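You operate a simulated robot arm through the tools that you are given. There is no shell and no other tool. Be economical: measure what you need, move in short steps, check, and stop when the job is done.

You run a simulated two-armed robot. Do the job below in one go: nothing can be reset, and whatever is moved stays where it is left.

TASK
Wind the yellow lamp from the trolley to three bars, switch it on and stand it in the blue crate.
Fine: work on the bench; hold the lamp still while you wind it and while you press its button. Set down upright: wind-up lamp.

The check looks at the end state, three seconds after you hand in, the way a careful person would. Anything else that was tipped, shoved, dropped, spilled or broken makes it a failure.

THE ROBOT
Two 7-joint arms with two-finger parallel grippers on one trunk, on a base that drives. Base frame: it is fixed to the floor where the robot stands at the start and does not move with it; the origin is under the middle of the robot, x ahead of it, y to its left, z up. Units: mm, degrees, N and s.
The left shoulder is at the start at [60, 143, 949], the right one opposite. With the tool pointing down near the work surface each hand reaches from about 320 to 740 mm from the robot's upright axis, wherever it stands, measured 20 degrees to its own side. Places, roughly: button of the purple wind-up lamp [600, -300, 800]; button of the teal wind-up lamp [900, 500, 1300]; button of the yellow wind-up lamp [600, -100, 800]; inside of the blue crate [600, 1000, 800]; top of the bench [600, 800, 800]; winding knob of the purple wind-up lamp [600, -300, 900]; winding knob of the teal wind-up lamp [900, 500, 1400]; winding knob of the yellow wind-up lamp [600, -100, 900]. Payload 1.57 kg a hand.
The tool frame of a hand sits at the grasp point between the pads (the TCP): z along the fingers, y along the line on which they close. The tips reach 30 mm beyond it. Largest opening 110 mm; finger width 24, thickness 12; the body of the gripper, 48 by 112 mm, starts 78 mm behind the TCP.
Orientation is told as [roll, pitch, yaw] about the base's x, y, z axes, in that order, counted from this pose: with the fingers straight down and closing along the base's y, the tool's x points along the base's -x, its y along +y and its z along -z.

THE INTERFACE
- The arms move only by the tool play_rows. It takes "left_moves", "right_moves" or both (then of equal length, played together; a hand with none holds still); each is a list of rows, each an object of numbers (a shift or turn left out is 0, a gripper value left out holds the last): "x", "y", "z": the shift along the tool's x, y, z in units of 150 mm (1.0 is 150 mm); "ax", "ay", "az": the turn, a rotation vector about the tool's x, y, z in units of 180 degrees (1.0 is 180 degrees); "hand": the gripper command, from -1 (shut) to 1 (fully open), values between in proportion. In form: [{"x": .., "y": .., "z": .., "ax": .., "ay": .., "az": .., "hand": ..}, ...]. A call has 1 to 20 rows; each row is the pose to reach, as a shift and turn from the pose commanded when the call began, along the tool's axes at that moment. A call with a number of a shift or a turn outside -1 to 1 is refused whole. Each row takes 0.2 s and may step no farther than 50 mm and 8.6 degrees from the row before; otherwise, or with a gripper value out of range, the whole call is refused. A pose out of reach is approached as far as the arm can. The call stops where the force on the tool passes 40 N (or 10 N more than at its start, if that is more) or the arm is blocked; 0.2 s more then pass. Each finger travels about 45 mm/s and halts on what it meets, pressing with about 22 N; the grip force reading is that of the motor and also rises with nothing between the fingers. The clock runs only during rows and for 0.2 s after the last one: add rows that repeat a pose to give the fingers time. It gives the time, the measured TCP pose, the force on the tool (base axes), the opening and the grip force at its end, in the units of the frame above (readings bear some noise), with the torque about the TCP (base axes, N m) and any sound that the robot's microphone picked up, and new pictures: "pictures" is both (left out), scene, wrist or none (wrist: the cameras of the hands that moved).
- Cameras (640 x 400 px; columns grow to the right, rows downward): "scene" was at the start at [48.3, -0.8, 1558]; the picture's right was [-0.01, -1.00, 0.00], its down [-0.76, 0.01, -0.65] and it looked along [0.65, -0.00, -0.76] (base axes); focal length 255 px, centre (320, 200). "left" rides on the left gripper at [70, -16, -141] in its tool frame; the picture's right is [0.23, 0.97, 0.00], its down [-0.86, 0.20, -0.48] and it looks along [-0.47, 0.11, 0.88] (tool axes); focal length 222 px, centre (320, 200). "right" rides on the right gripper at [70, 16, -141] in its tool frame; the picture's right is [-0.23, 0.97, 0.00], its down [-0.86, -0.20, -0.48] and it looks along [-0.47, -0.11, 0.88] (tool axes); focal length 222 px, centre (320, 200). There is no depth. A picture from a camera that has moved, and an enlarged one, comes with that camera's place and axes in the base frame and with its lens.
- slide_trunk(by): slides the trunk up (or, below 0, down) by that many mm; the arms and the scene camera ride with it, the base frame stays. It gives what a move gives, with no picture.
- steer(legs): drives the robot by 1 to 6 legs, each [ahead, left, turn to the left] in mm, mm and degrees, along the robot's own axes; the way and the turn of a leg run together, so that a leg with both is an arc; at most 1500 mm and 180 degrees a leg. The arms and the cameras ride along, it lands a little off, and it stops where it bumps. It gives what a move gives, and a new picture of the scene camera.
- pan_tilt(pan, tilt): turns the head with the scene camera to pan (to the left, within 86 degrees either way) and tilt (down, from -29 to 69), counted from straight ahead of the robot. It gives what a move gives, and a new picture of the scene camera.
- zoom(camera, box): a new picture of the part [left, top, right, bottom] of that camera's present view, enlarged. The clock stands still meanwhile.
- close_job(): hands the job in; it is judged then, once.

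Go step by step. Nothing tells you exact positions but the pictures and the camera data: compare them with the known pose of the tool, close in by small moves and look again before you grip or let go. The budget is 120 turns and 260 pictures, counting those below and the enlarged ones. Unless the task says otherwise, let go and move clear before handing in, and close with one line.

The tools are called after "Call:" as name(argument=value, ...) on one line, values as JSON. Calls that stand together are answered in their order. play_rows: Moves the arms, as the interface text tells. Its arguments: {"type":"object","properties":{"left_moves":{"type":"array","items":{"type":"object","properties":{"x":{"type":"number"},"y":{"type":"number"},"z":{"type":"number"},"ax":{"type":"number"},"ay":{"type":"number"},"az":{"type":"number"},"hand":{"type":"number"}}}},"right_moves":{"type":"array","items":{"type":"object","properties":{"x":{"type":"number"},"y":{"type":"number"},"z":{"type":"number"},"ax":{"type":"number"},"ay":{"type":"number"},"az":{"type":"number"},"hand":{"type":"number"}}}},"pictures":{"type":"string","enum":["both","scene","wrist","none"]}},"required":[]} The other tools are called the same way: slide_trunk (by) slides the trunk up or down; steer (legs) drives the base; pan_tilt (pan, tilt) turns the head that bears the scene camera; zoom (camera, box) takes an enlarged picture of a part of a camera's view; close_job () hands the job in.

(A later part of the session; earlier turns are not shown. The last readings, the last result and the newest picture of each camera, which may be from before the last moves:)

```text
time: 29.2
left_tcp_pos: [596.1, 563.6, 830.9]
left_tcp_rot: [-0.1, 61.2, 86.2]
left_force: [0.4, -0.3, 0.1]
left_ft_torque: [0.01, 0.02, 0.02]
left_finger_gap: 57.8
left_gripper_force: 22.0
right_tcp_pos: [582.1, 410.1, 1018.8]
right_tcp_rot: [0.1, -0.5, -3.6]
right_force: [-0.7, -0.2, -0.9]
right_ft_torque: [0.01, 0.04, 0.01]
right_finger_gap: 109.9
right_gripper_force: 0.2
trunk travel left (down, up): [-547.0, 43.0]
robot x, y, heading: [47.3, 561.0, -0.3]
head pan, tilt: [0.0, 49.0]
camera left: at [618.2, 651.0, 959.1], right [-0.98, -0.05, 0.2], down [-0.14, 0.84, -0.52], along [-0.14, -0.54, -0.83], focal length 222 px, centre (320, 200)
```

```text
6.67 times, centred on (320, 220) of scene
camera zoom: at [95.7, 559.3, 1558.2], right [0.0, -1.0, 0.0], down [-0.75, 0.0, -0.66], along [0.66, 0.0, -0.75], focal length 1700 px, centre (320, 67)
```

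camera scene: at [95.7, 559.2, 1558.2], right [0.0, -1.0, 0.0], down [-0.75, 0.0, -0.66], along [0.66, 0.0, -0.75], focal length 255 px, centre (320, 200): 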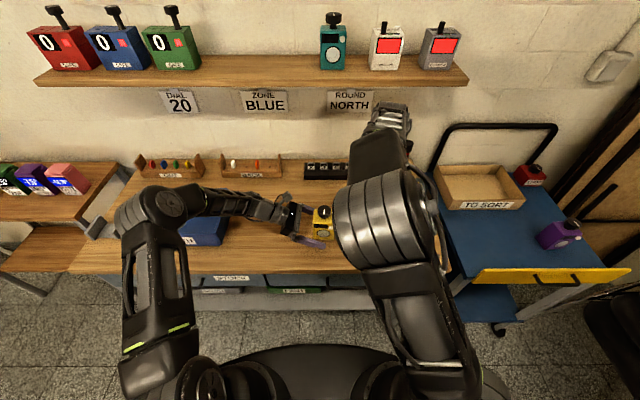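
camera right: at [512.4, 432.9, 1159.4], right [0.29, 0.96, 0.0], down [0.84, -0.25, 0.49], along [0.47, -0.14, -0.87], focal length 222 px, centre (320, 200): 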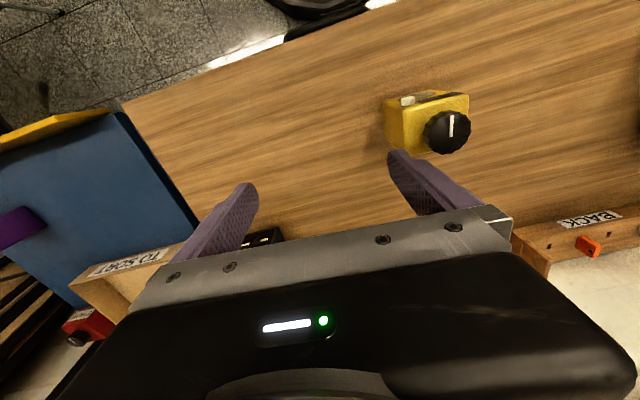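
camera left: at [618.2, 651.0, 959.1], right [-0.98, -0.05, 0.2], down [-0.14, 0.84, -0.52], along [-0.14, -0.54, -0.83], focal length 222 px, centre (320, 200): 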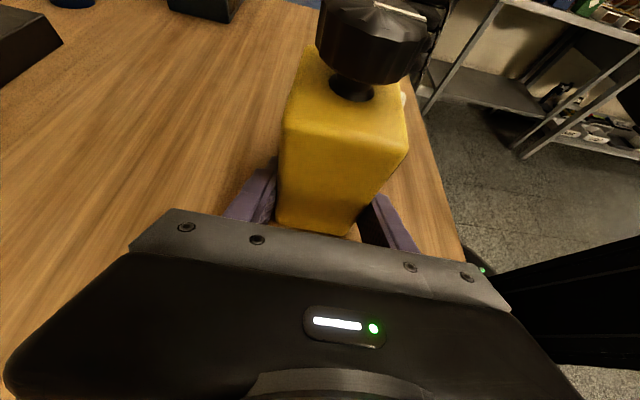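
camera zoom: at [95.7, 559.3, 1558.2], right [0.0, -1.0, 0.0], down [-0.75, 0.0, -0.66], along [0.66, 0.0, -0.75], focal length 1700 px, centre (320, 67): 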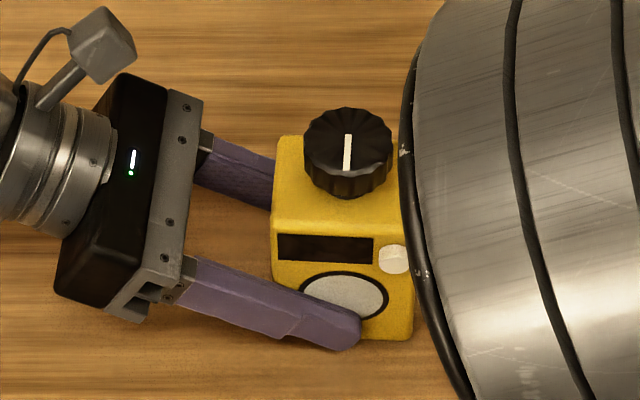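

The lamp is held firmly, with the button and display free. Now I bring the right hand over the knob.

Call:
play_rows(right_moves=[{"x": -0.01, "y": 0.2, "hand": 0.4}, {"x": -0.02, "y": 0.4, "z": 0}, {"x": -0.03, "y": 0.6, "z": 0}, {"x": -0.04, "y": 0.8, "z": 0.05}, {"x": -0.05, "y": 0.911, "z": 0.13}, {"x": -0.05, "y": 0.911, "z": 0.13}])

Call:
zoom(camera="left", box=[220, 0, 460, 150])

```text
time: 30.6
left_tcp_pos: [595.6, 562.6, 829.5]
left_tcp_rot: [-0.1, 61.2, 86.3]
left_force: [-1.4, -0.5, -0.5]
left_ft_torque: [-0.01, 0.06, 0.01]
left_finger_gap: 58.0
left_gripper_force: 21.7
right_tcp_pos: [597.8, 547.7, 999.1]
right_tcp_rot: [0.1, -0.5, -3.7]
right_force: [0.6, -0.5, 0.5]
right_ft_torque: [-0.04, 0.0, 0.03]
right_finger_gap: 77.1
right_gripper_force: 0.1
trunk travel left (down, up): [-547.0, 43.0]
robot x, y, heading: [45.5, 559.3, -0.3]
head pan, tilt: [0.0, 49.0]
camera scene: at [95.7, 559.3, 1558.2], right [0.0, -1.0, 0.0], down [-0.75, 0.0, -0.66], along [0.66, 0.0, -0.75], focal length 255 px, centre (320, 200)
camera right: at [528.9, 568.9, 1139.3], right [0.29, 0.96, 0.0], down [0.84, -0.25, 0.49], along [0.47, -0.14, -0.87], focal length 222 px, centre (320, 200)
```

scene: 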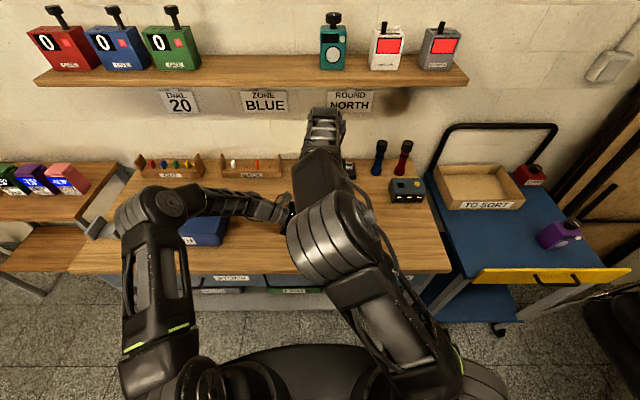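
right: 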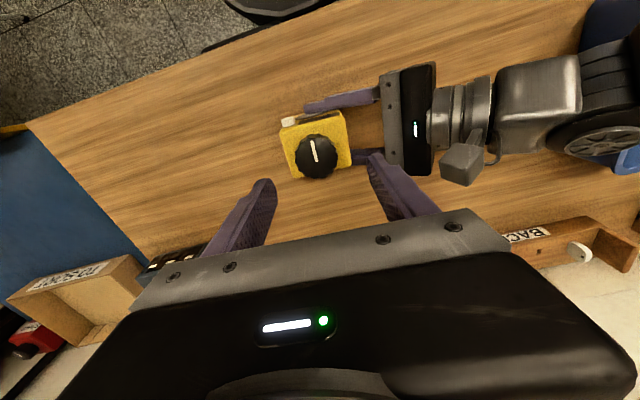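

```text
2.67 times, centred on (340, 75) of left
camera zoom: at [618.1, 651.1, 959.1], right [-0.98, -0.05, 0.2], down [-0.14, 0.84, -0.52], along [-0.14, -0.54, -0.83], focal length 592 px, centre (267, 533)
```

zoom: 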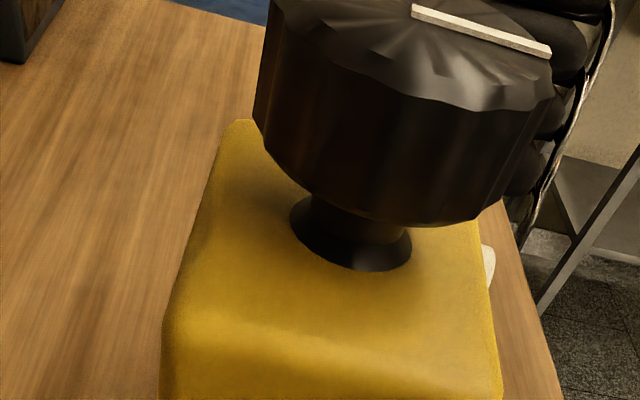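

Knob spans about z 914–933 over the body top at 904, centred near (594, 546.5). I lower the open fingers around it to TCP z≈940.

Call:
play_rows(right_moves=[{"x": 0.02, "y": -0.008, "z": 0.12}, {"x": 0.024, "y": -0.008, "z": 0.25}, {"x": 0.024, "y": -0.008, "z": 0.34}, {"x": 0.024, "y": -0.008, "z": 0.39}])

Call:
zoom(camera="left", box=[220, 0, 460, 150])

```text
time: 31.6
left_tcp_pos: [595.8, 563.6, 830.9]
left_tcp_rot: [0.0, 61.2, 86.2]
left_force: [0.3, 0.5, -0.7]
left_ft_torque: [-0.01, 0.08, -0.01]
left_finger_gap: 57.9
left_gripper_force: 21.7
right_tcp_pos: [595.4, 545.5, 942.2]
right_tcp_rot: [-0.1, -0.5, -3.6]
right_force: [0.8, -0.2, 0.1]
right_ft_torque: [-0.04, 0.02, 0.01]
right_finger_gap: 76.8
right_gripper_force: 0.0
trunk travel left (down, up): [-547.0, 43.0]
robot x, y, heading: [48.9, 558.5, -0.2]
head pan, tilt: [0.0, 49.0]
camera scene: at [95.7, 559.4, 1558.3], right [0.0, -1.0, 0.0], down [-0.75, 0.0, -0.66], along [0.66, 0.0, -0.75], focal length 255 px, centre (320, 200)
camera right: at [527.0, 567.0, 1081.9], right [0.29, 0.96, 0.0], down [0.84, -0.25, 0.49], along [0.47, -0.14, -0.87], focal length 222 px, centre (320, 200)
```

scene: 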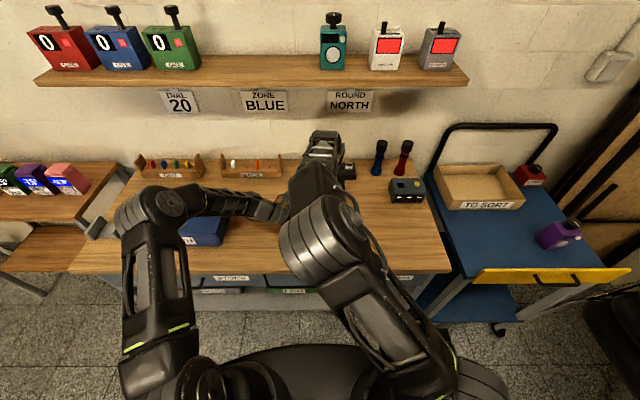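
right: 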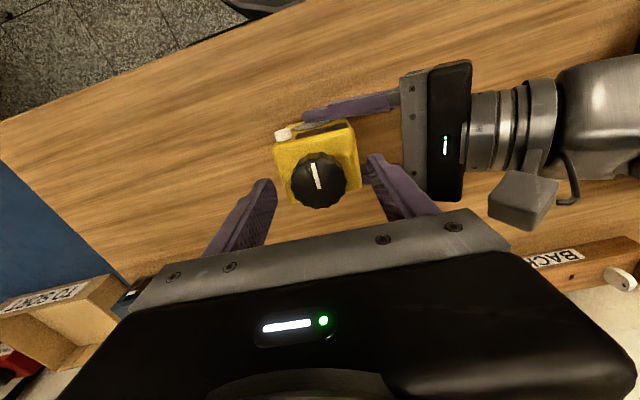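

```text
2.67 times, centred on (340, 75) of left
camera zoom: at [618.1, 651.1, 959.1], right [-0.98, -0.05, 0.2], down [-0.14, 0.84, -0.52], along [-0.14, -0.54, -0.83], focal length 592 px, centre (267, 533)
```

zoom: 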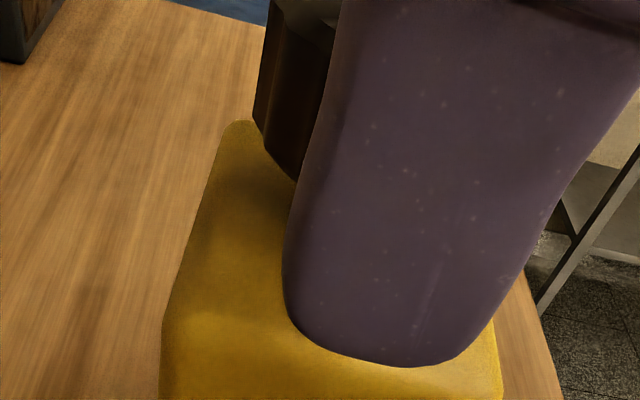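

Fingers straddle the knob just above the body. Close gently onto it.

Call:
play_rows(right_moves=[{"x": 0.015, "y": 0.003, "z": 0.01}, {"x": 0.015, "y": 0.003, "z": 0.01, "hand": -1}, {"x": 0.015, "y": 0.003, "z": 0.01}, {"x": 0.015, "y": 0.003, "z": 0.01}, {"x": 0.015, "y": 0.003, "z": 0.01}], pictures="wrist")

Call:
zoom(camera="right", box=[240, 90, 400, 220])

```text
time: 32.8
left_tcp_pos: [594.2, 563.8, 831.6]
left_tcp_rot: [-0.1, 61.3, 86.1]
left_force: [0.0, 6.3, 1.2]
left_ft_torque: [-0.63, 0.06, 0.0]
left_finger_gap: 57.6
left_gripper_force: 22.0
right_tcp_pos: [592.0, 545.5, 939.9]
right_tcp_rot: [0.1, -0.5, -3.6]
right_force: [0.5, -6.5, 0.3]
right_ft_torque: [-0.17, -0.04, -0.02]
right_finger_gap: 41.1
right_gripper_force: 22.1
trunk travel left (down, up): [-547.0, 43.0]
robot x, y, heading: [48.0, 555.1, -0.2]
head pan, tilt: [0.0, 49.0]
camera right: at [524.6, 567.0, 1080.7], right [0.29, 0.96, 0.0], down [0.84, -0.25, 0.49], along [0.47, -0.14, -0.87], focal length 222 px, centre (320, 200)
```

right: 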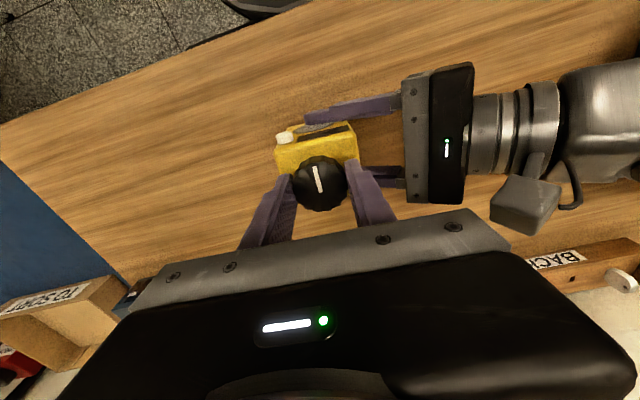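

```text
3.08 times, centred on (320, 155) of right
camera zoom: at [524.6, 567.0, 1080.7], right [0.29, 0.96, 0.0], down [0.84, -0.25, 0.49], along [0.47, -0.14, -0.87], focal length 684 px, centre (320, 338)
```

zoom: 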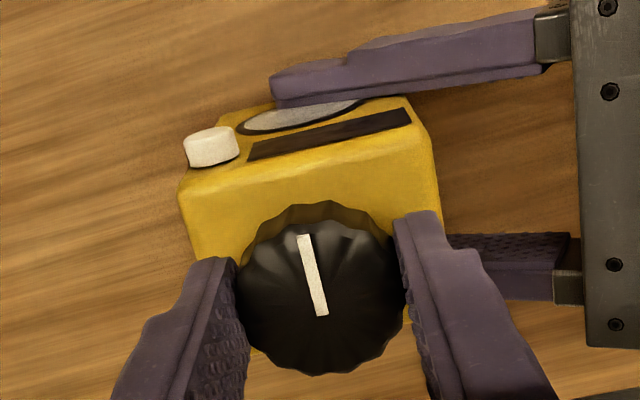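

Knob gripped at 41 mm. I turn it clockwise (seen from above) about 48° first and listen and look.

Call:
play_rows(right_moves=[{"y": 0.01, "az": 0.04}, {"y": 0.01, "az": 0.08}, {"y": 0.01, "az": 0.12}, {"y": 0.01, "az": 0.16}, {"y": 0.01, "az": 0.2}, {"y": 0.01, "az": 0.25}], pictures="wrist")

Call:
zoom(camera="right", box=[240, 90, 400, 220])

```text
refused: row 6 steps farther than a row can; nothing moved
```

```text
3.08 times, centred on (320, 155) of right
camera zoom: at [524.6, 567.0, 1080.7], right [0.29, 0.96, 0.0], down [0.84, -0.25, 0.49], along [0.47, -0.14, -0.87], focal length 684 px, centre (320, 338)
```

zoom: 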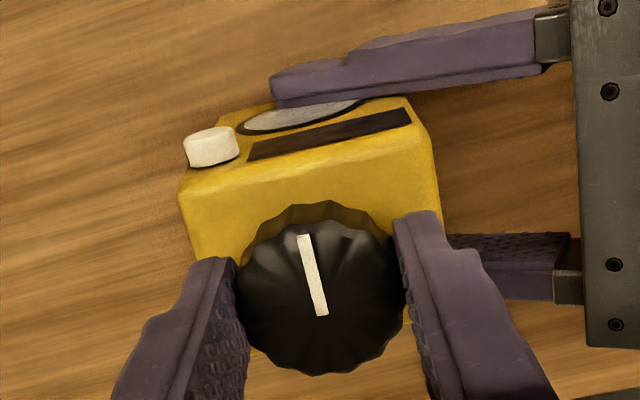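

Call:
play_rows(right_moves=[{"y": 0.01, "az": 0.04}, {"y": 0.01, "az": 0.08}, {"y": 0.01, "az": 0.12}, {"y": 0.01, "az": 0.16}, {"y": 0.01, "az": 0.2}, {"y": 0.01, "az": 0.24}], pictures="wrist")

Call:
zoom(camera="right", box=[240, 90, 400, 220])

```text
time: 34.2
left_tcp_pos: [595.7, 562.5, 831.3]
left_tcp_rot: [-0.1, 61.2, 86.1]
left_force: [-6.7, 12.0, 5.5]
left_ft_torque: [-0.22, -0.56, -0.27]
left_finger_gap: 57.9
left_gripper_force: 22.2
right_tcp_pos: [593.0, 547.5, 941.0]
right_tcp_rot: [0.4, -0.4, -47.0]
right_force: [9.7, -10.4, 2.2]
right_ft_torque: [-0.59, -0.33, 0.0]
right_finger_gap: 40.9
right_gripper_force: 22.3
trunk travel left (down, up): [-547.0, 43.0]
robot x, y, heading: [46.9, 558.9, -0.2]
head pan, tilt: [0.0, 49.0]
camera right: at [556.0, 611.0, 1081.5], right [0.87, 0.5, 0.01], down [0.43, -0.76, 0.48], along [0.25, -0.41, -0.88], focal length 222 px, centre (320, 200)
```

right: 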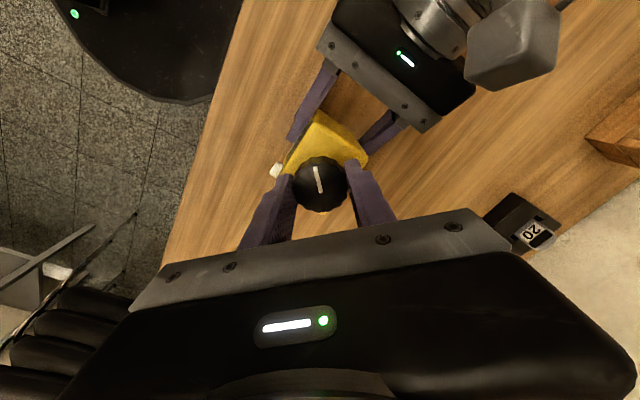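

```text
3.08 times, centred on (320, 155) of right
camera zoom: at [556.0, 611.0, 1081.5], right [0.87, 0.5, 0.01], down [0.43, -0.76, 0.48], along [0.25, -0.41, -0.88], focal length 684 px, centre (320, 338)
```

zoom: 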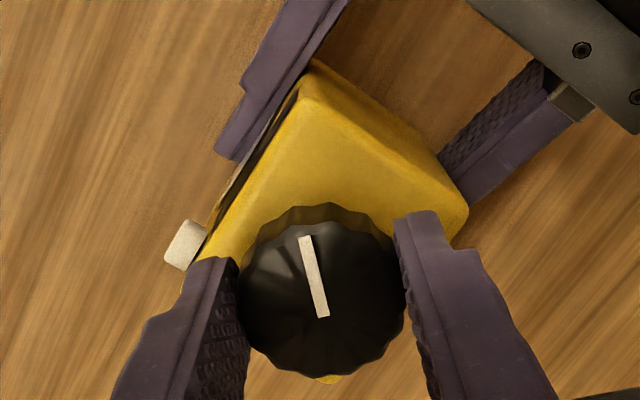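

Call:
zoom(camera="scene", box=[260, 170, 380, 250])

```text
5.00 times, centred on (320, 210) of scene
camera zoom: at [95.3, 559.6, 1558.3], right [0.0, -1.0, 0.0], down [-0.75, 0.0, -0.66], along [0.66, 0.0, -0.75], focal length 1275 px, centre (320, 150)
```

zoom: 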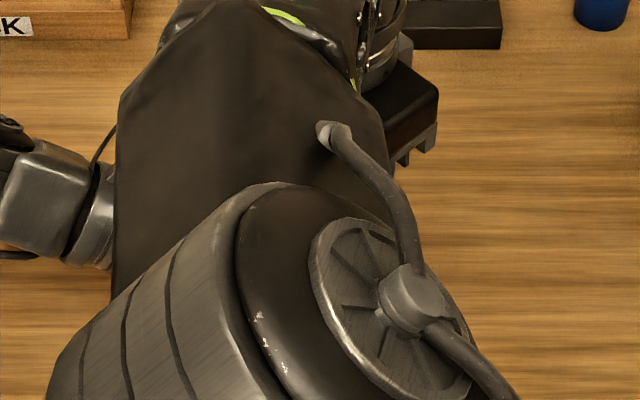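

Call:
play_rows(right_moves=[{"x": -0.009, "az": 0.04}, {"x": -0.009, "az": 0.08}, {"x": -0.009, "az": 0.12}, {"x": -0.009, "az": 0.16}, {"x": -0.009, "az": 0.2}, {"x": -0.009, "az": 0.24}], pictures="wrist")

```text
time: 35.6
left_tcp_pos: [594.2, 562.8, 830.5]
left_tcp_rot: [-0.1, 61.2, 86.1]
left_force: [-9.2, 1.8, 0.5]
left_ft_torque: [0.28, -0.62, -0.2]
left_finger_gap: 57.5
left_gripper_force: 21.7
right_tcp_pos: [591.7, 547.3, 941.4]
right_tcp_rot: [0.4, 0.1, -90.1]
right_force: [9.3, -0.8, 6.6]
right_ft_torque: [-0.05, -0.26, -0.01]
right_finger_gap: 41.0
right_gripper_force: 21.9
trunk travel left (down, up): [-547.0, 43.0]
robot x, y, heading: [47.0, 564.6, -0.2]
head pan, tilt: [0.0, 49.0]
camera right: at [609.2, 618.3, 1082.1], right [0.97, -0.23, 0.01], down [-0.21, -0.86, 0.48], along [-0.1, -0.46, -0.88], focal length 222 px, centre (320, 200)
```

right: 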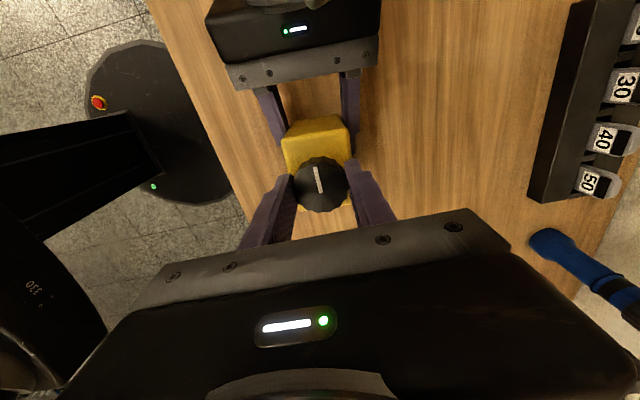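

Knob followed a quarter turn. I open, turn the hand back and look at the display.

Call:
play_rows(right_moves=[{"hand": 0.2}, {}, {"az": -0.04}, {"az": -0.08}, {"az": -0.12}, {"az": -0.16}, {"az": -0.2}, {"az": -0.24}, {"az": -0.28}, {"az": -0.32}, {"az": -0.36}, {"az": -0.4}, {"az": -0.44}, {"az": -0.48}], pictures="none")

Call:
zoom(camera="right", box=[240, 90, 400, 220])

```text
time: 38.6
left_tcp_pos: [595.9, 562.5, 829.9]
left_tcp_rot: [-0.1, 61.2, 86.3]
left_force: [0.2, 0.5, 2.1]
left_ft_torque: [0.09, 0.02, -0.04]
left_finger_gap: 57.7
left_gripper_force: 21.8
right_tcp_pos: [593.0, 546.9, 940.2]
right_tcp_rot: [0.0, -0.4, -3.5]
right_force: [-0.4, 0.3, -0.3]
right_ft_torque: [0.0, -0.01, -0.02]
right_finger_gap: 66.1
right_gripper_force: 0.1
trunk travel left (down, up): [-547.0, 43.0]
robot x, y, heading: [46.6, 562.4, -0.2]
head pan, tilt: [0.0, 49.0]
```

```text
3.08 times, centred on (320, 155) of right
camera zoom: at [524.2, 568.0, 1081.0], right [0.29, 0.96, 0.0], down [0.84, -0.25, 0.49], along [0.47, -0.14, -0.87], focal length 684 px, centre (320, 338)
```

zoom: 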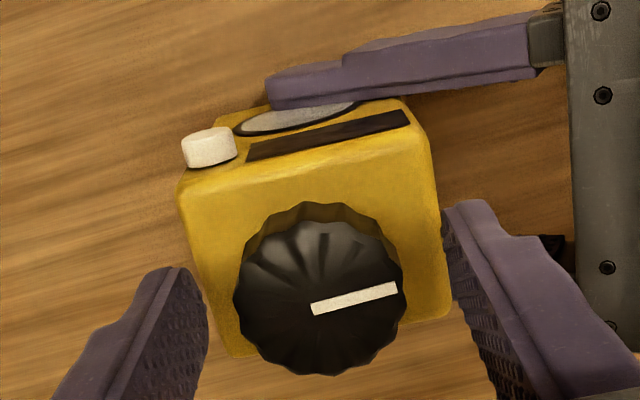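

No bars yet after a quarter turn clockwise. I take a longer stroke: open hand to +82°, grip, turn 172° clockwise.

Call:
play_rows(right_moves=[{"az": -0.045}, {"az": -0.09}, {"az": -0.135}, {"az": -0.18}, {"az": -0.225}, {"az": -0.27}, {"az": -0.315}, {"az": -0.36}, {"az": -0.405}, {"az": -0.45}, {"az": -0.475}, {"az": -0.475, "hand": -1}, {"az": -0.475}, {"az": -0.475}, {"az": -0.475}], pictures="wrist")

```text
time: 41.8
left_tcp_pos: [596.2, 562.5, 830.6]
left_tcp_rot: [-0.2, 61.2, 86.1]
left_force: [-6.2, 1.7, 3.4]
left_ft_torque: [-0.07, -0.5, -0.13]
left_finger_gap: 57.7
left_gripper_force: 22.0
right_tcp_pos: [593.0, 547.0, 940.7]
right_tcp_rot: [-0.6, -0.1, 81.9]
right_force: [6.5, -0.8, -1.1]
right_ft_torque: [0.05, -0.17, 0.0]
right_finger_gap: 40.8
right_gripper_force: 21.8
trunk travel left (down, up): [-547.0, 43.0]
robot x, y, heading: [44.9, 559.0, -0.2]
head pan, tilt: [0.0, 49.0]
camera right: at [567.5, 480.9, 1081.2], right [-0.93, 0.36, -0.01], down [0.31, 0.82, 0.48], along [0.18, 0.45, -0.88], focal length 222 px, centre (320, 200)
```

right: 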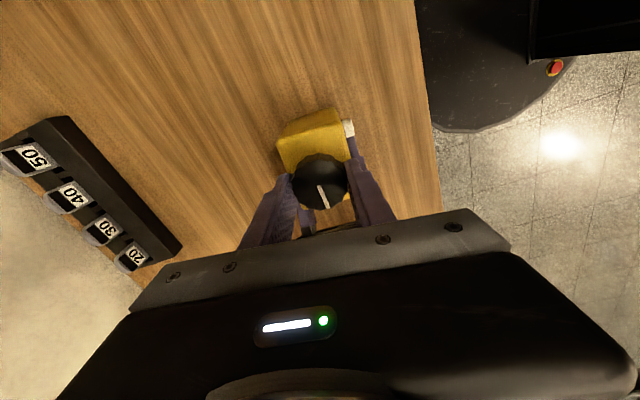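

Call:
play_rows(right_moves=[{"x": 0, "az": 0.045}, {"az": 0.09}, {"az": 0.135}, {"az": 0.18}, {"az": 0.225}, {"az": 0.27}, {"az": 0.315}, {"az": 0.36}, {"az": 0.405}, {"az": 0.45}, {"az": 0.475}], pictures="none")

Call:
zoom(camera="right", box=[240, 90, 400, 220])

```text
time: 44.2
left_tcp_pos: [595.9, 563.4, 829.6]
left_tcp_rot: [-0.1, 61.2, 86.1]
left_force: [-12.1, 3.0, 1.6]
left_ft_torque: [-0.06, -0.45, -0.12]
left_finger_gap: 58.0
left_gripper_force: 21.8
right_tcp_pos: [593.3, 546.1, 941.9]
right_tcp_rot: [0.0, -0.6, -3.6]
right_force: [11.2, -5.0, 5.8]
right_ft_torque: [-0.32, -0.58, 0.03]
right_finger_gap: 40.8
right_gripper_force: 22.3
trunk travel left (down, up): [-547.0, 43.0]
robot x, y, heading: [48.9, 557.6, -0.2]
head pan, tilt: [0.0, 49.0]
```

```text
3.08 times, centred on (320, 155) of right
camera zoom: at [524.3, 567.9, 1081.2], right [0.29, 0.96, 0.0], down [0.84, -0.25, 0.49], along [0.47, -0.14, -0.87], focal length 684 px, centre (320, 338)
```

zoom: 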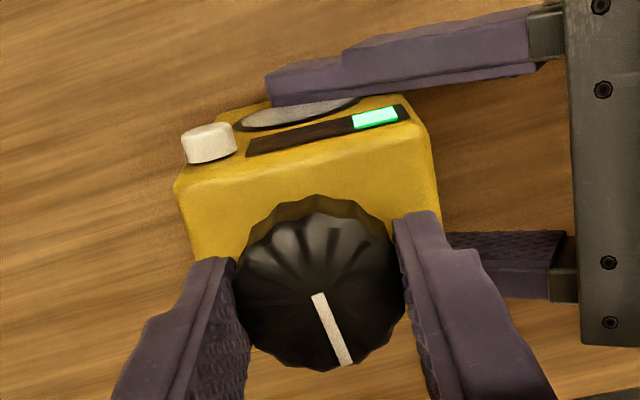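

One bar after about 172°. Continue another quarter turn and check.

Call:
play_rows(right_moves=[{"x": -0.01, "az": 0.045}, {"x": -0.01, "az": 0.09}, {"x": -0.01, "az": 0.135}, {"x": -0.01, "az": 0.18}, {"x": -0.01, "az": 0.225}, {"x": -0.01, "az": 0.27}, {"x": -0.01, "az": 0.315}, {"x": -0.01, "az": 0.36}, {"x": -0.01, "az": 0.405}, {"x": -0.01, "az": 0.45}, {"x": -0.01, "az": 0.475}], pictures="none")

Call:
play_rows(right_moves=[{"hand": 0.2}, {}, {"az": -0.045}, {"az": -0.09}, {"az": -0.135}, {"az": -0.18}, {"az": -0.225}, {"az": -0.27}, {"az": -0.315}, {"az": -0.36}, {"az": -0.405}, {"az": -0.45}, {"az": -0.475}], pictures="none")

Call:
zoom(camera="right", box=[240, 90, 400, 220])

```text
time: 46.6
left_tcp_pos: [596.2, 564.9, 829.7]
left_tcp_rot: [-0.1, 61.2, 86.1]
left_force: [-0.1, 7.2, -2.0]
left_ft_torque: [0.12, -0.1, -0.07]
left_finger_gap: 57.7
left_gripper_force: 22.0
right_tcp_pos: [594.2, 547.5, 941.0]
right_tcp_rot: [0.4, 0.0, -89.2]
right_force: [0.9, -5.3, 4.8]
right_ft_torque: [-0.48, 0.05, -0.04]
right_finger_gap: 40.4
right_gripper_force: 22.2
trunk travel left (down, up): [-547.0, 43.0]
robot x, y, heading: [45.5, 560.9, -0.1]
head pan, tilt: [0.0, 49.0]
```

```text
time: 49.4
left_tcp_pos: [595.1, 563.5, 829.9]
left_tcp_rot: [-0.1, 61.2, 86.2]
left_force: [0.5, -0.5, 0.4]
left_ft_torque: [0.06, 0.03, -0.01]
left_finger_gap: 57.7
left_gripper_force: 22.4
right_tcp_pos: [594.7, 546.4, 940.5]
right_tcp_rot: [0.1, -0.5, -3.5]
right_force: [-0.1, -0.5, -0.4]
right_ft_torque: [-0.01, -0.03, 0.02]
right_finger_gap: 66.0
right_gripper_force: 0.0
trunk travel left (down, up): [-547.0, 43.0]
robot x, y, heading: [45.4, 557.5, -0.2]
head pan, tilt: [0.0, 49.0]
```

```text
3.08 times, centred on (320, 155) of right
camera zoom: at [526.1, 568.3, 1080.6], right [0.29, 0.96, 0.0], down [0.84, -0.25, 0.49], along [0.47, -0.14, -0.87], focal length 684 px, centre (320, 338)
```

zoom: 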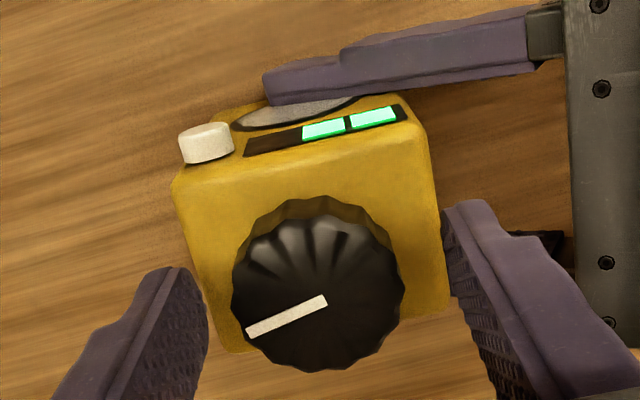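

Two of three bars. I regrip and proceed in smaller steps for the third.

Call:
play_rows(right_moves=[{"az": -0.045}, {"az": -0.09}, {"az": -0.135}, {"az": -0.18}, {"az": -0.225}, {"az": -0.27}, {"az": -0.315}, {"az": -0.36}, {"az": -0.405}, {"az": -0.45}, {"az": -0.475}, {"az": -0.475, "hand": -1}, {"az": -0.475}, {"az": -0.475}, {"az": -0.475}], pictures="none")

Call:
play_rows(right_moves=[{"az": 0.045}, {"az": 0.09}, {"az": 0.135}, {"az": 0.18}, {"az": 0.225}], pictures="none")

Call:
zoom(camera="right", box=[240, 90, 400, 220])

```text
time: 52.6
left_tcp_pos: [594.9, 562.7, 831.6]
left_tcp_rot: [0.0, 61.2, 86.2]
left_force: [-0.6, 0.2, 0.6]
left_ft_torque: [0.04, -0.05, -0.01]
left_finger_gap: 57.9
left_gripper_force: 22.1
right_tcp_pos: [594.5, 546.9, 940.7]
right_tcp_rot: [-0.4, -0.2, 81.9]
right_force: [-0.6, 0.0, -0.4]
right_ft_torque: [0.06, 0.08, 0.04]
right_finger_gap: 40.6
right_gripper_force: 21.8
trunk travel left (down, up): [-547.0, 43.0]
robot x, y, heading: [48.1, 560.8, -0.3]
head pan, tilt: [0.0, 49.0]
```

```text
time: 53.8
left_tcp_pos: [595.7, 563.2, 830.0]
left_tcp_rot: [-0.2, 61.2, 86.2]
left_force: [-3.4, 0.1, -0.7]
left_ft_torque: [0.22, -0.22, -0.11]
left_finger_gap: 57.8
left_gripper_force: 22.1
right_tcp_pos: [593.8, 546.9, 940.7]
right_tcp_rot: [-0.3, -0.5, 41.4]
right_force: [3.8, 0.1, 1.8]
right_ft_torque: [-0.07, -0.18, 0.0]
right_finger_gap: 40.7
right_gripper_force: 21.7
trunk travel left (down, up): [-547.0, 43.0]
robot x, y, heading: [48.7, 557.2, -0.1]
head pan, tilt: [0.0, 49.0]
```

```text
3.08 times, centred on (320, 155) of right
camera zoom: at [531.0, 513.6, 1080.9], right [-0.47, 0.88, 0.0], down [0.77, 0.41, 0.49], along [0.43, 0.23, -0.87], focal length 684 px, centre (320, 338)
```

zoom: 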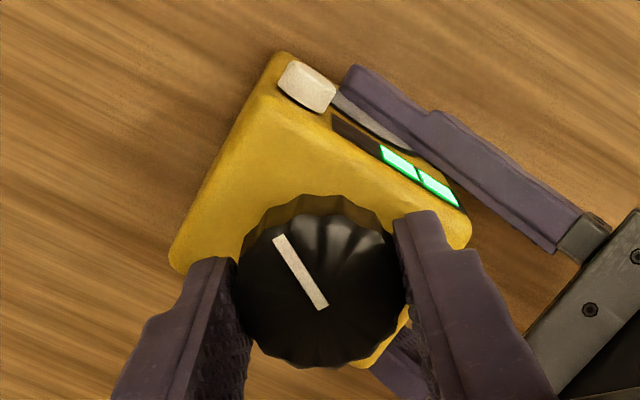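

Call:
play_rows(right_moves=[{"az": 0.045}, {"az": 0.09}, {"az": 0.135}, {"az": 0.18}, {"az": 0.225}], pictures="none")

Call:
zoom(camera="right", box=[240, 90, 400, 220])

```text
time: 55.0
left_tcp_pos: [595.1, 563.5, 830.4]
left_tcp_rot: [-0.2, 61.2, 86.0]
left_force: [-6.1, 2.8, -0.3]
left_ft_torque: [-0.08, 0.01, -0.07]
left_finger_gap: 57.7
left_gripper_force: 21.9
right_tcp_pos: [595.1, 545.8, 941.3]
right_tcp_rot: [-0.1, -0.5, 0.8]
right_force: [6.0, -5.0, 2.6]
right_ft_torque: [-0.33, -0.6, 0.0]
right_finger_gap: 40.8
right_gripper_force: 21.8
trunk travel left (down, up): [-547.0, 43.0]
robot x, y, heading: [51.7, 560.3, -0.1]
head pan, tilt: [0.0, 49.0]
```

```text
3.08 times, centred on (320, 155) of right
camera zoom: at [524.4, 562.6, 1080.7], right [0.21, 0.98, 0.0], down [0.85, -0.19, 0.49], along [0.48, -0.1, -0.87], focal length 684 px, centre (320, 338)
```

zoom: 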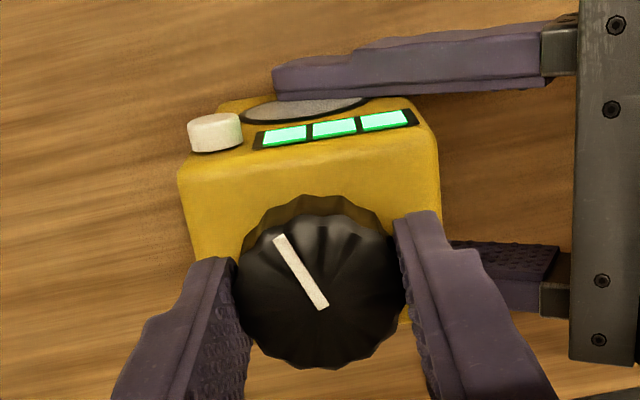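

Three bars lit. Release, lift, and bring the closed fingers in front of the button (≈(560, 524, 888)).

Call:
play_rows(right_moves=[{"hand": 0.3}, {}, {}, {"z": -0.15}, {"z": -0.35}, {"z": -0.5}, {"z": -0.5, "x": 0.15, "hand": -1}, {"z": -0.5, "x": 0.3, "y": -0.07}, {"z": -0.5, "x": 0.45, "y": -0.147}, {"z": -0.5, "x": 0.55, "y": -0.147}, {"z": -0.5, "x": 0.55, "y": -0.147}], pictures="wrist")

Call:
zoom(camera="scene", box=[260, 170, 380, 250])

```text
time: 57.4
left_tcp_pos: [595.5, 563.2, 830.0]
left_tcp_rot: [-0.2, 61.1, 86.2]
left_force: [0.1, 0.4, 0.4]
left_ft_torque: [0.05, -0.01, -0.04]
left_finger_gap: 57.8
left_gripper_force: 21.8
right_tcp_pos: [512.7, 524.8, 1015.1]
right_tcp_rot: [0.0, -0.4, 0.9]
right_force: [0.4, 0.4, 0.0]
right_ft_torque: [0.01, -0.01, -0.01]
right_finger_gap: 0.1
right_gripper_force: 19.0
trunk travel left (down, up): [-547.0, 43.0]
robot x, y, heading: [46.5, 558.8, -0.3]
head pan, tilt: [0.0, 49.0]
camera right: at [442.5, 539.8, 1155.0], right [0.21, 0.98, 0.0], down [0.85, -0.19, 0.49], along [0.47, -0.1, -0.87], focal length 222 px, centre (320, 200)
```

right: 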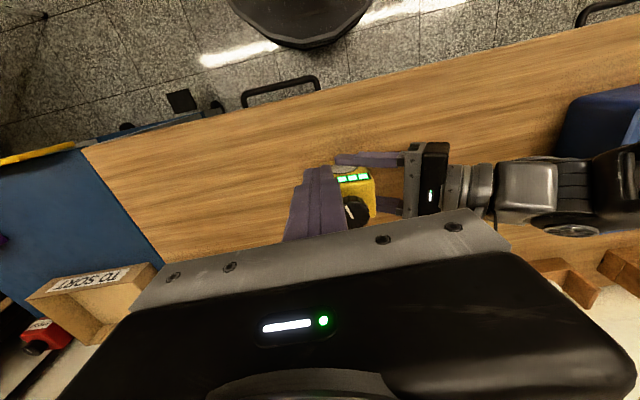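

```text
5.00 times, centred on (320, 210) of scene
camera zoom: at [95.8, 559.3, 1558.2], right [0.0, -1.0, 0.0], down [-0.75, 0.0, -0.66], along [0.66, 0.0, -0.75], focal length 1275 px, centre (320, 150)
```

zoom: 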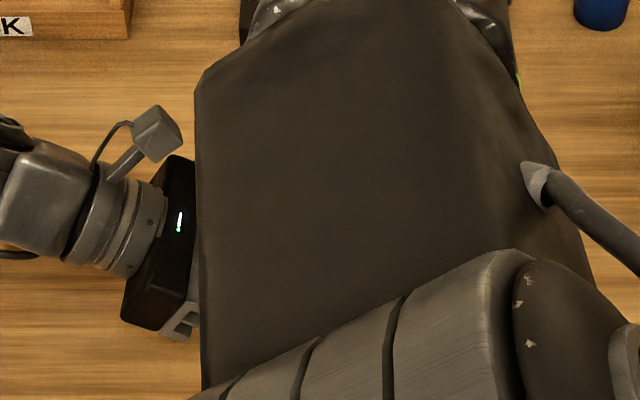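

Call:
play_rows(right_moves=[{"z": 0.2}, {"z": 0.4}, {"z": 0.55}, {"z": 0.68}, {"z": 0.733}], pictures="wrist")

Call:
zoom(camera="left", box=[300, 30, 480, 230])

```text
time: 58.6
left_tcp_pos: [597.2, 563.9, 830.0]
left_tcp_rot: [-0.1, 61.2, 86.2]
left_force: [0.7, 0.3, 0.0]
left_ft_torque: [0.05, 0.05, 0.01]
left_finger_gap: 57.5
left_gripper_force: 21.7
right_tcp_pos: [512.6, 524.1, 903.4]
right_tcp_rot: [0.0, -0.5, 0.9]
right_force: [0.1, -0.5, -0.1]
right_ft_torque: [0.02, -0.02, 0.0]
right_finger_gap: 0.0
right_gripper_force: 21.1
trunk travel left (down, up): [-547.0, 43.0]
robot x, y, heading: [49.1, 561.2, -0.3]
head pan, tilt: [0.0, 49.0]
camera right: at [442.2, 540.6, 1044.1], right [0.21, 0.98, 0.0], down [0.85, -0.19, 0.49], along [0.47, -0.1, -0.87], focal length 222 px, centre (320, 200)
```

right: 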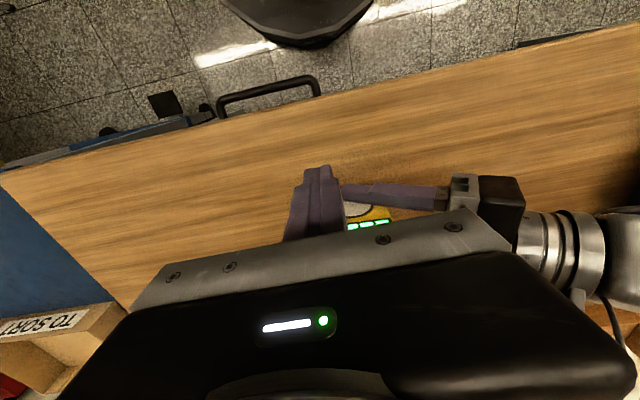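

```text
2.00 times, centred on (390, 130) of left
camera zoom: at [618.2, 651.1, 959.1], right [-0.98, -0.05, 0.2], down [-0.14, 0.84, -0.52], along [-0.14, -0.54, -0.83], focal length 444 px, centre (180, 340)
```

zoom: 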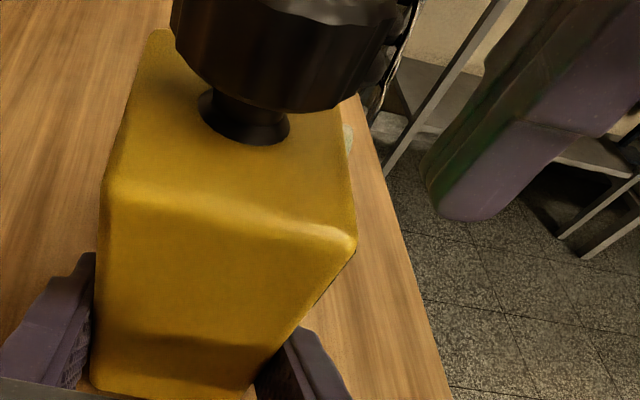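

Finger is level with the button. Approach in +x, then press slowly.

Call:
play_rows(right_moves=[{"x": -0.06}, {"x": -0.12}, {"x": -0.17}, {"x": -0.2}], pictures="none")

Call:
zoom(camera="left", box=[300, 30, 480, 230])

```text
time: 59.6
left_tcp_pos: [595.3, 563.7, 829.5]
left_tcp_rot: [-0.1, 61.3, 86.2]
left_force: [0.6, 0.4, 0.2]
left_ft_torque: [0.02, -0.02, 0.01]
left_finger_gap: 57.7
left_gripper_force: 22.1
right_tcp_pos: [542.7, 524.0, 906.3]
right_tcp_rot: [0.0, -0.5, 0.8]
right_force: [0.1, 0.2, -0.6]
right_ft_torque: [0.0, 0.02, -0.01]
right_finger_gap: 0.0
right_gripper_force: 21.1
trunk travel left (down, up): [-547.0, 43.0]
robot x, y, heading: [44.0, 557.6, -0.3]
head pan, tilt: [0.0, 49.0]
```

```text
2.00 times, centred on (390, 130) of left
camera zoom: at [618.2, 651.1, 959.1], right [-0.98, -0.05, 0.2], down [-0.14, 0.84, -0.52], along [-0.14, -0.54, -0.83], focal length 444 px, centre (180, 340)
```

zoom: 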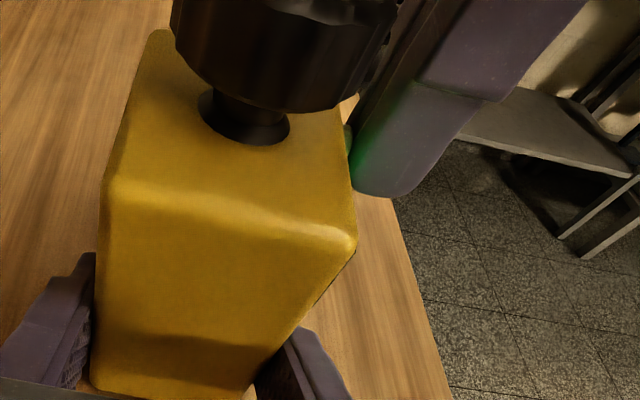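

Call:
play_rows(right_moves=[{"x": -0.012}, {"x": -0.024}, {"x": -0.036}, {"x": -0.048}], pictures="none")

Call:
zoom(camera="left", box=[300, 30, 480, 230])

```text
time: 60.6
left_tcp_pos: [594.4, 563.9, 830.9]
left_tcp_rot: [-0.2, 61.0, 86.0]
left_force: [5.5, 0.8, -0.7]
left_ft_torque: [0.08, 0.26, 0.19]
left_finger_gap: 57.8
left_gripper_force: 22.2
right_tcp_pos: [548.9, 525.0, 905.7]
right_tcp_rot: [0.0, -0.4, 0.8]
right_force: [-5.6, -0.9, 2.0]
right_ft_torque: [-0.01, 0.07, -0.04]
right_finger_gap: 0.1
right_gripper_force: 21.8
trunk travel left (down, up): [-547.0, 43.0]
robot x, y, heading: [44.4, 561.7, -0.1]
head pan, tilt: [0.0, 49.0]
heard: click
```

```text
2.00 times, centred on (390, 130) of left
camera zoom: at [618.6, 651.4, 959.2], right [-0.98, -0.05, 0.2], down [-0.15, 0.84, -0.52], along [-0.14, -0.54, -0.83], focal length 444 px, centre (180, 340)
```

zoom: 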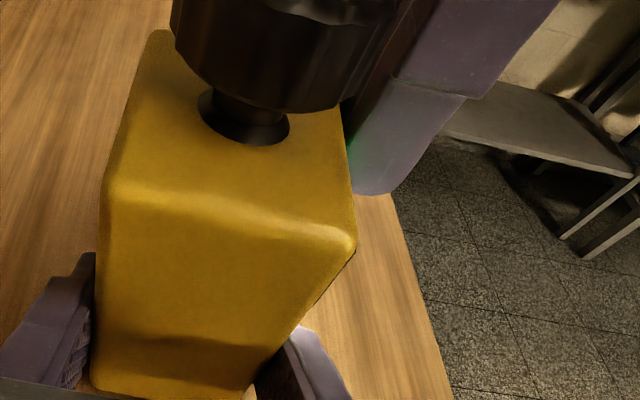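

A click was heard at 5.6 N. I back off, raise the hand and check whether the lamp is lit.

Call:
play_rows(right_moves=[{"x": 0.05}, {"x": 0.15}, {"x": 0.25}, {"x": 0.3, "z": -0.2}, {"x": 0.3, "z": -0.45}, {"x": 0.3, "y": -0.2, "z": -0.7}, {"x": 0.3, "y": -0.5, "z": -0.9}, {"x": 0.3, "y": -0.8, "z": -0.9}], pictures="wrist")

Call:
zoom(camera="scene", box=[260, 170, 380, 250])

```text
refused: row 7 steps farther than a row can; nothing moved
```

```text
5.00 times, centred on (320, 210) of scene
camera zoom: at [95.7, 559.3, 1558.3], right [0.0, -1.0, 0.0], down [-0.75, 0.0, -0.66], along [0.66, 0.0, -0.75], focal length 1275 px, centre (320, 150)
```

zoom: 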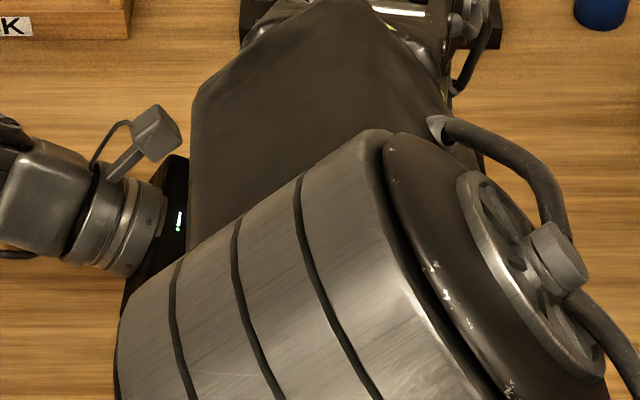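

Call:
play_rows(right_moves=[{"x": 0.05}, {"x": 0.15}, {"x": 0.25}, {"x": 0.3, "z": -0.2}, {"x": 0.3, "z": -0.45}, {"x": 0.3, "y": -0.15, "z": -0.7}, {"x": 0.3, "y": -0.4, "z": -0.85}, {"x": 0.3, "y": -0.7, "z": -0.9}, {"x": 0.3, "y": -1.0, "z": -0.9}], pictures="wrist")

Call:
zoom(camera="scene", box=[260, 170, 380, 250])

```text
time: 62.6
left_tcp_pos: [596.9, 562.6, 830.7]
left_tcp_rot: [0.0, 61.1, 86.2]
left_force: [0.7, 0.3, 0.2]
left_ft_torque: [0.01, -0.01, -0.02]
left_finger_gap: 57.7
left_gripper_force: 21.5
right_tcp_pos: [508.9, 372.4, 1040.9]
right_tcp_rot: [0.1, -0.3, 0.9]
right_force: [0.0, -0.2, -0.1]
right_ft_torque: [0.01, -0.03, 0.01]
right_finger_gap: 0.1
right_gripper_force: 21.2
trunk travel left (down, up): [-547.0, 43.0]
robot x, y, heading: [44.7, 559.2, -0.3]
head pan, tilt: [0.0, 49.0]
camera right: at [437.9, 388.4, 1181.0], right [0.21, 0.98, 0.0], down [0.85, -0.19, 0.49], along [0.47, -0.1, -0.87], focal length 222 px, centre (320, 200)
```

right: 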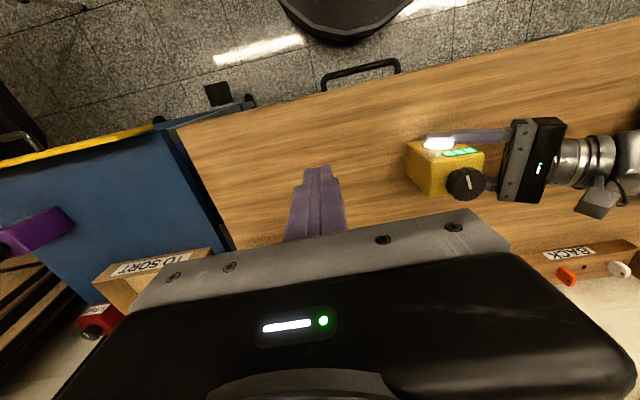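

```text
5.00 times, centred on (320, 210) of scene
camera zoom: at [95.9, 558.4, 1558.2], right [0.0, -1.0, 0.0], down [-0.75, 0.0, -0.66], along [0.66, 0.0, -0.75], focal length 1275 px, centre (320, 150)
```

zoom: 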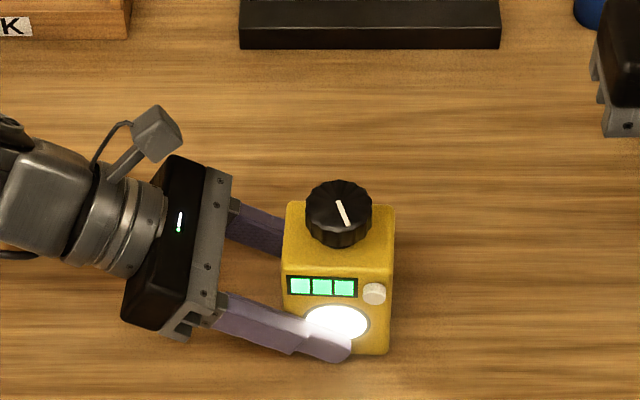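

Lamp is lit with three bars. Now I release the left hand, back it away and raise it.

Call:
play_rows(left_moves=[{"hand": 1}, {}, {}, {}, {"x": -0.05, "z": -0.1}, {"x": -0.11, "z": -0.2}, {"x": -0.16, "z": -0.3}, {"x": -0.23, "z": -0.42}, {"x": -0.05, "z": -0.53}, {"x": 0.15, "z": -0.64}, {"x": 0.35, "z": -0.75}, {"x": 0.55, "z": -0.86}, {"x": 0.75, "z": -0.95}])

```text
time: 65.4
left_tcp_pos: [599.6, 632.4, 997.5]
left_tcp_rot: [0.0, 61.1, 86.2]
left_force: [-0.3, -0.1, -0.4]
left_ft_torque: [0.04, -0.02, 0.02]
left_finger_gap: 110.0
left_gripper_force: 0.0
right_tcp_pos: [506.1, 375.1, 1041.5]
right_tcp_rot: [0.0, -0.5, 0.8]
right_force: [0.2, 0.0, 0.9]
right_ft_torque: [0.01, 0.02, 0.0]
right_finger_gap: 0.1
right_gripper_force: 21.4
trunk travel left (down, up): [-547.0, 43.0]
robot x, y, heading: [46.7, 560.9, -0.1]
head pan, tilt: [0.0, 49.0]
camera scene: at [95.3, 559.0, 1558.2], right [0.0, -1.0, 0.0], down [-0.75, 0.0, -0.66], along [0.66, 0.0, -0.75], focal length 255 px, centre (320, 200)
camera left: at [622.4, 721.0, 1126.7], right [-0.98, -0.05, 0.2], down [-0.14, 0.84, -0.52], along [-0.14, -0.54, -0.83], focal length 222 px, centre (320, 200)
```

scene: 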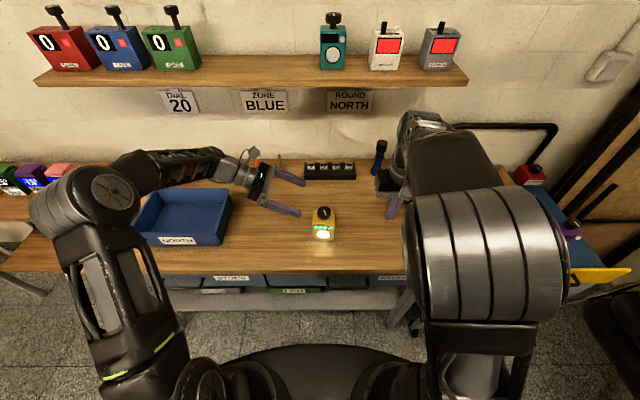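
left: 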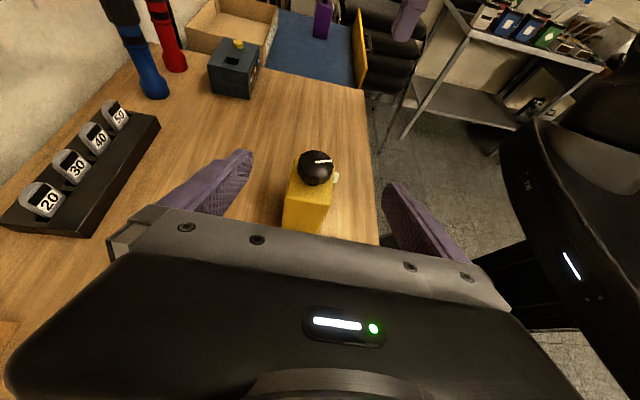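

Call:
play_rows(left_moves=[{"x": 0.13, "z": -0.07, "ay": -0.043}, {"x": 0.26, "z": -0.14, "ay": -0.086}, {"x": 0.39, "z": -0.21, "ay": -0.129}, {"x": 0.526, "z": -0.29, "ay": -0.172}, {"x": 0.526, "z": -0.29, "ay": -0.215}, {"x": 0.526, "z": -0.29, "ay": -0.258}, {"x": 0.526, "z": -0.29, "ay": -0.3}, {"x": 0.526, "z": -0.29, "ay": -0.34}], pictures="none")

Call:
play_rows(left_moves=[{"az": 0.0417}, {"az": 0.0833}, {"az": 0.125}, {"az": 0.1667}, {"az": 0.2083}, {"az": 0.25}, {"az": 0.2917}, {"az": 0.3333}, {"az": 0.375}, {"az": 0.4167}, {"az": 0.4583}, {"az": 0.5}])

```text
time: 67.2
left_tcp_pos: [601.2, 633.5, 1088.2]
left_tcp_rot: [-0.1, -0.2, 86.2]
left_force: [-0.5, 0.8, 0.1]
left_ft_torque: [-0.02, 0.02, 0.02]
left_finger_gap: 110.1
left_gripper_force: 0.0
right_tcp_pos: [507.8, 372.9, 1040.6]
right_tcp_rot: [0.0, -0.5, 0.9]
right_force: [0.2, -0.6, -0.9]
right_ft_torque: [-0.02, -0.03, -0.01]
right_finger_gap: 0.0
right_gripper_force: 21.4
trunk travel left (down, up): [-547.0, 43.0]
robot x, y, heading: [48.9, 561.8, -0.3]
head pan, tilt: [0.0, 49.0]
```

```text
time: 69.8
left_tcp_pos: [599.9, 634.4, 1088.0]
left_tcp_rot: [0.1, 0.1, -3.9]
left_force: [0.4, 0.6, 0.0]
left_ft_torque: [0.0, -0.03, 0.0]
left_finger_gap: 109.9
left_gripper_force: 0.0
right_tcp_pos: [508.2, 373.1, 1040.1]
right_tcp_rot: [-0.1, -0.5, 0.8]
right_force: [0.3, -0.9, -0.5]
right_ft_torque: [0.01, -0.03, -0.03]
right_finger_gap: 0.0
right_gripper_force: 21.7
trunk travel left (down, up): [-547.0, 43.0]
robot x, y, heading: [49.1, 560.1, -0.2]
head pan, tilt: [0.0, 49.0]
camera scene: at [95.6, 559.3, 1558.2], right [0.0, -1.0, 0.0], down [-0.75, 0.0, -0.66], along [0.66, 0.0, -0.75], focal length 255 px, centre (320, 200)
camera left: at [529.4, 621.0, 1229.4], right [-0.16, 0.99, 0.0], down [0.87, 0.14, 0.48], along [0.47, 0.08, -0.88], focal length 222 px, centre (320, 200)
```

scene: 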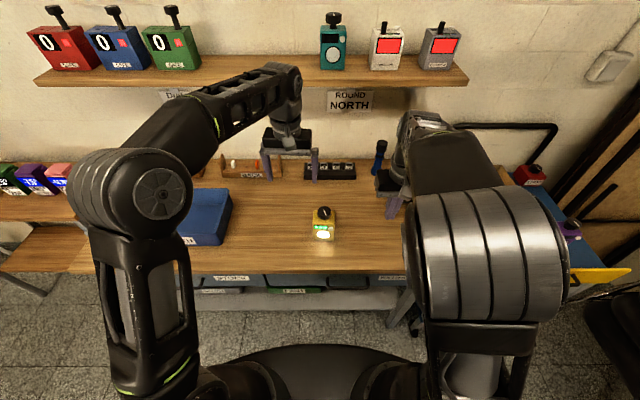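
left: 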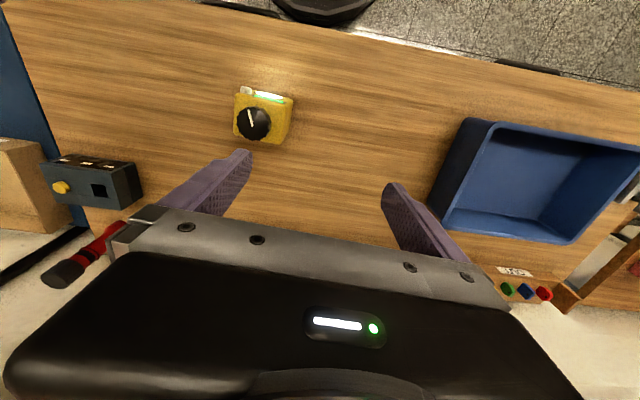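

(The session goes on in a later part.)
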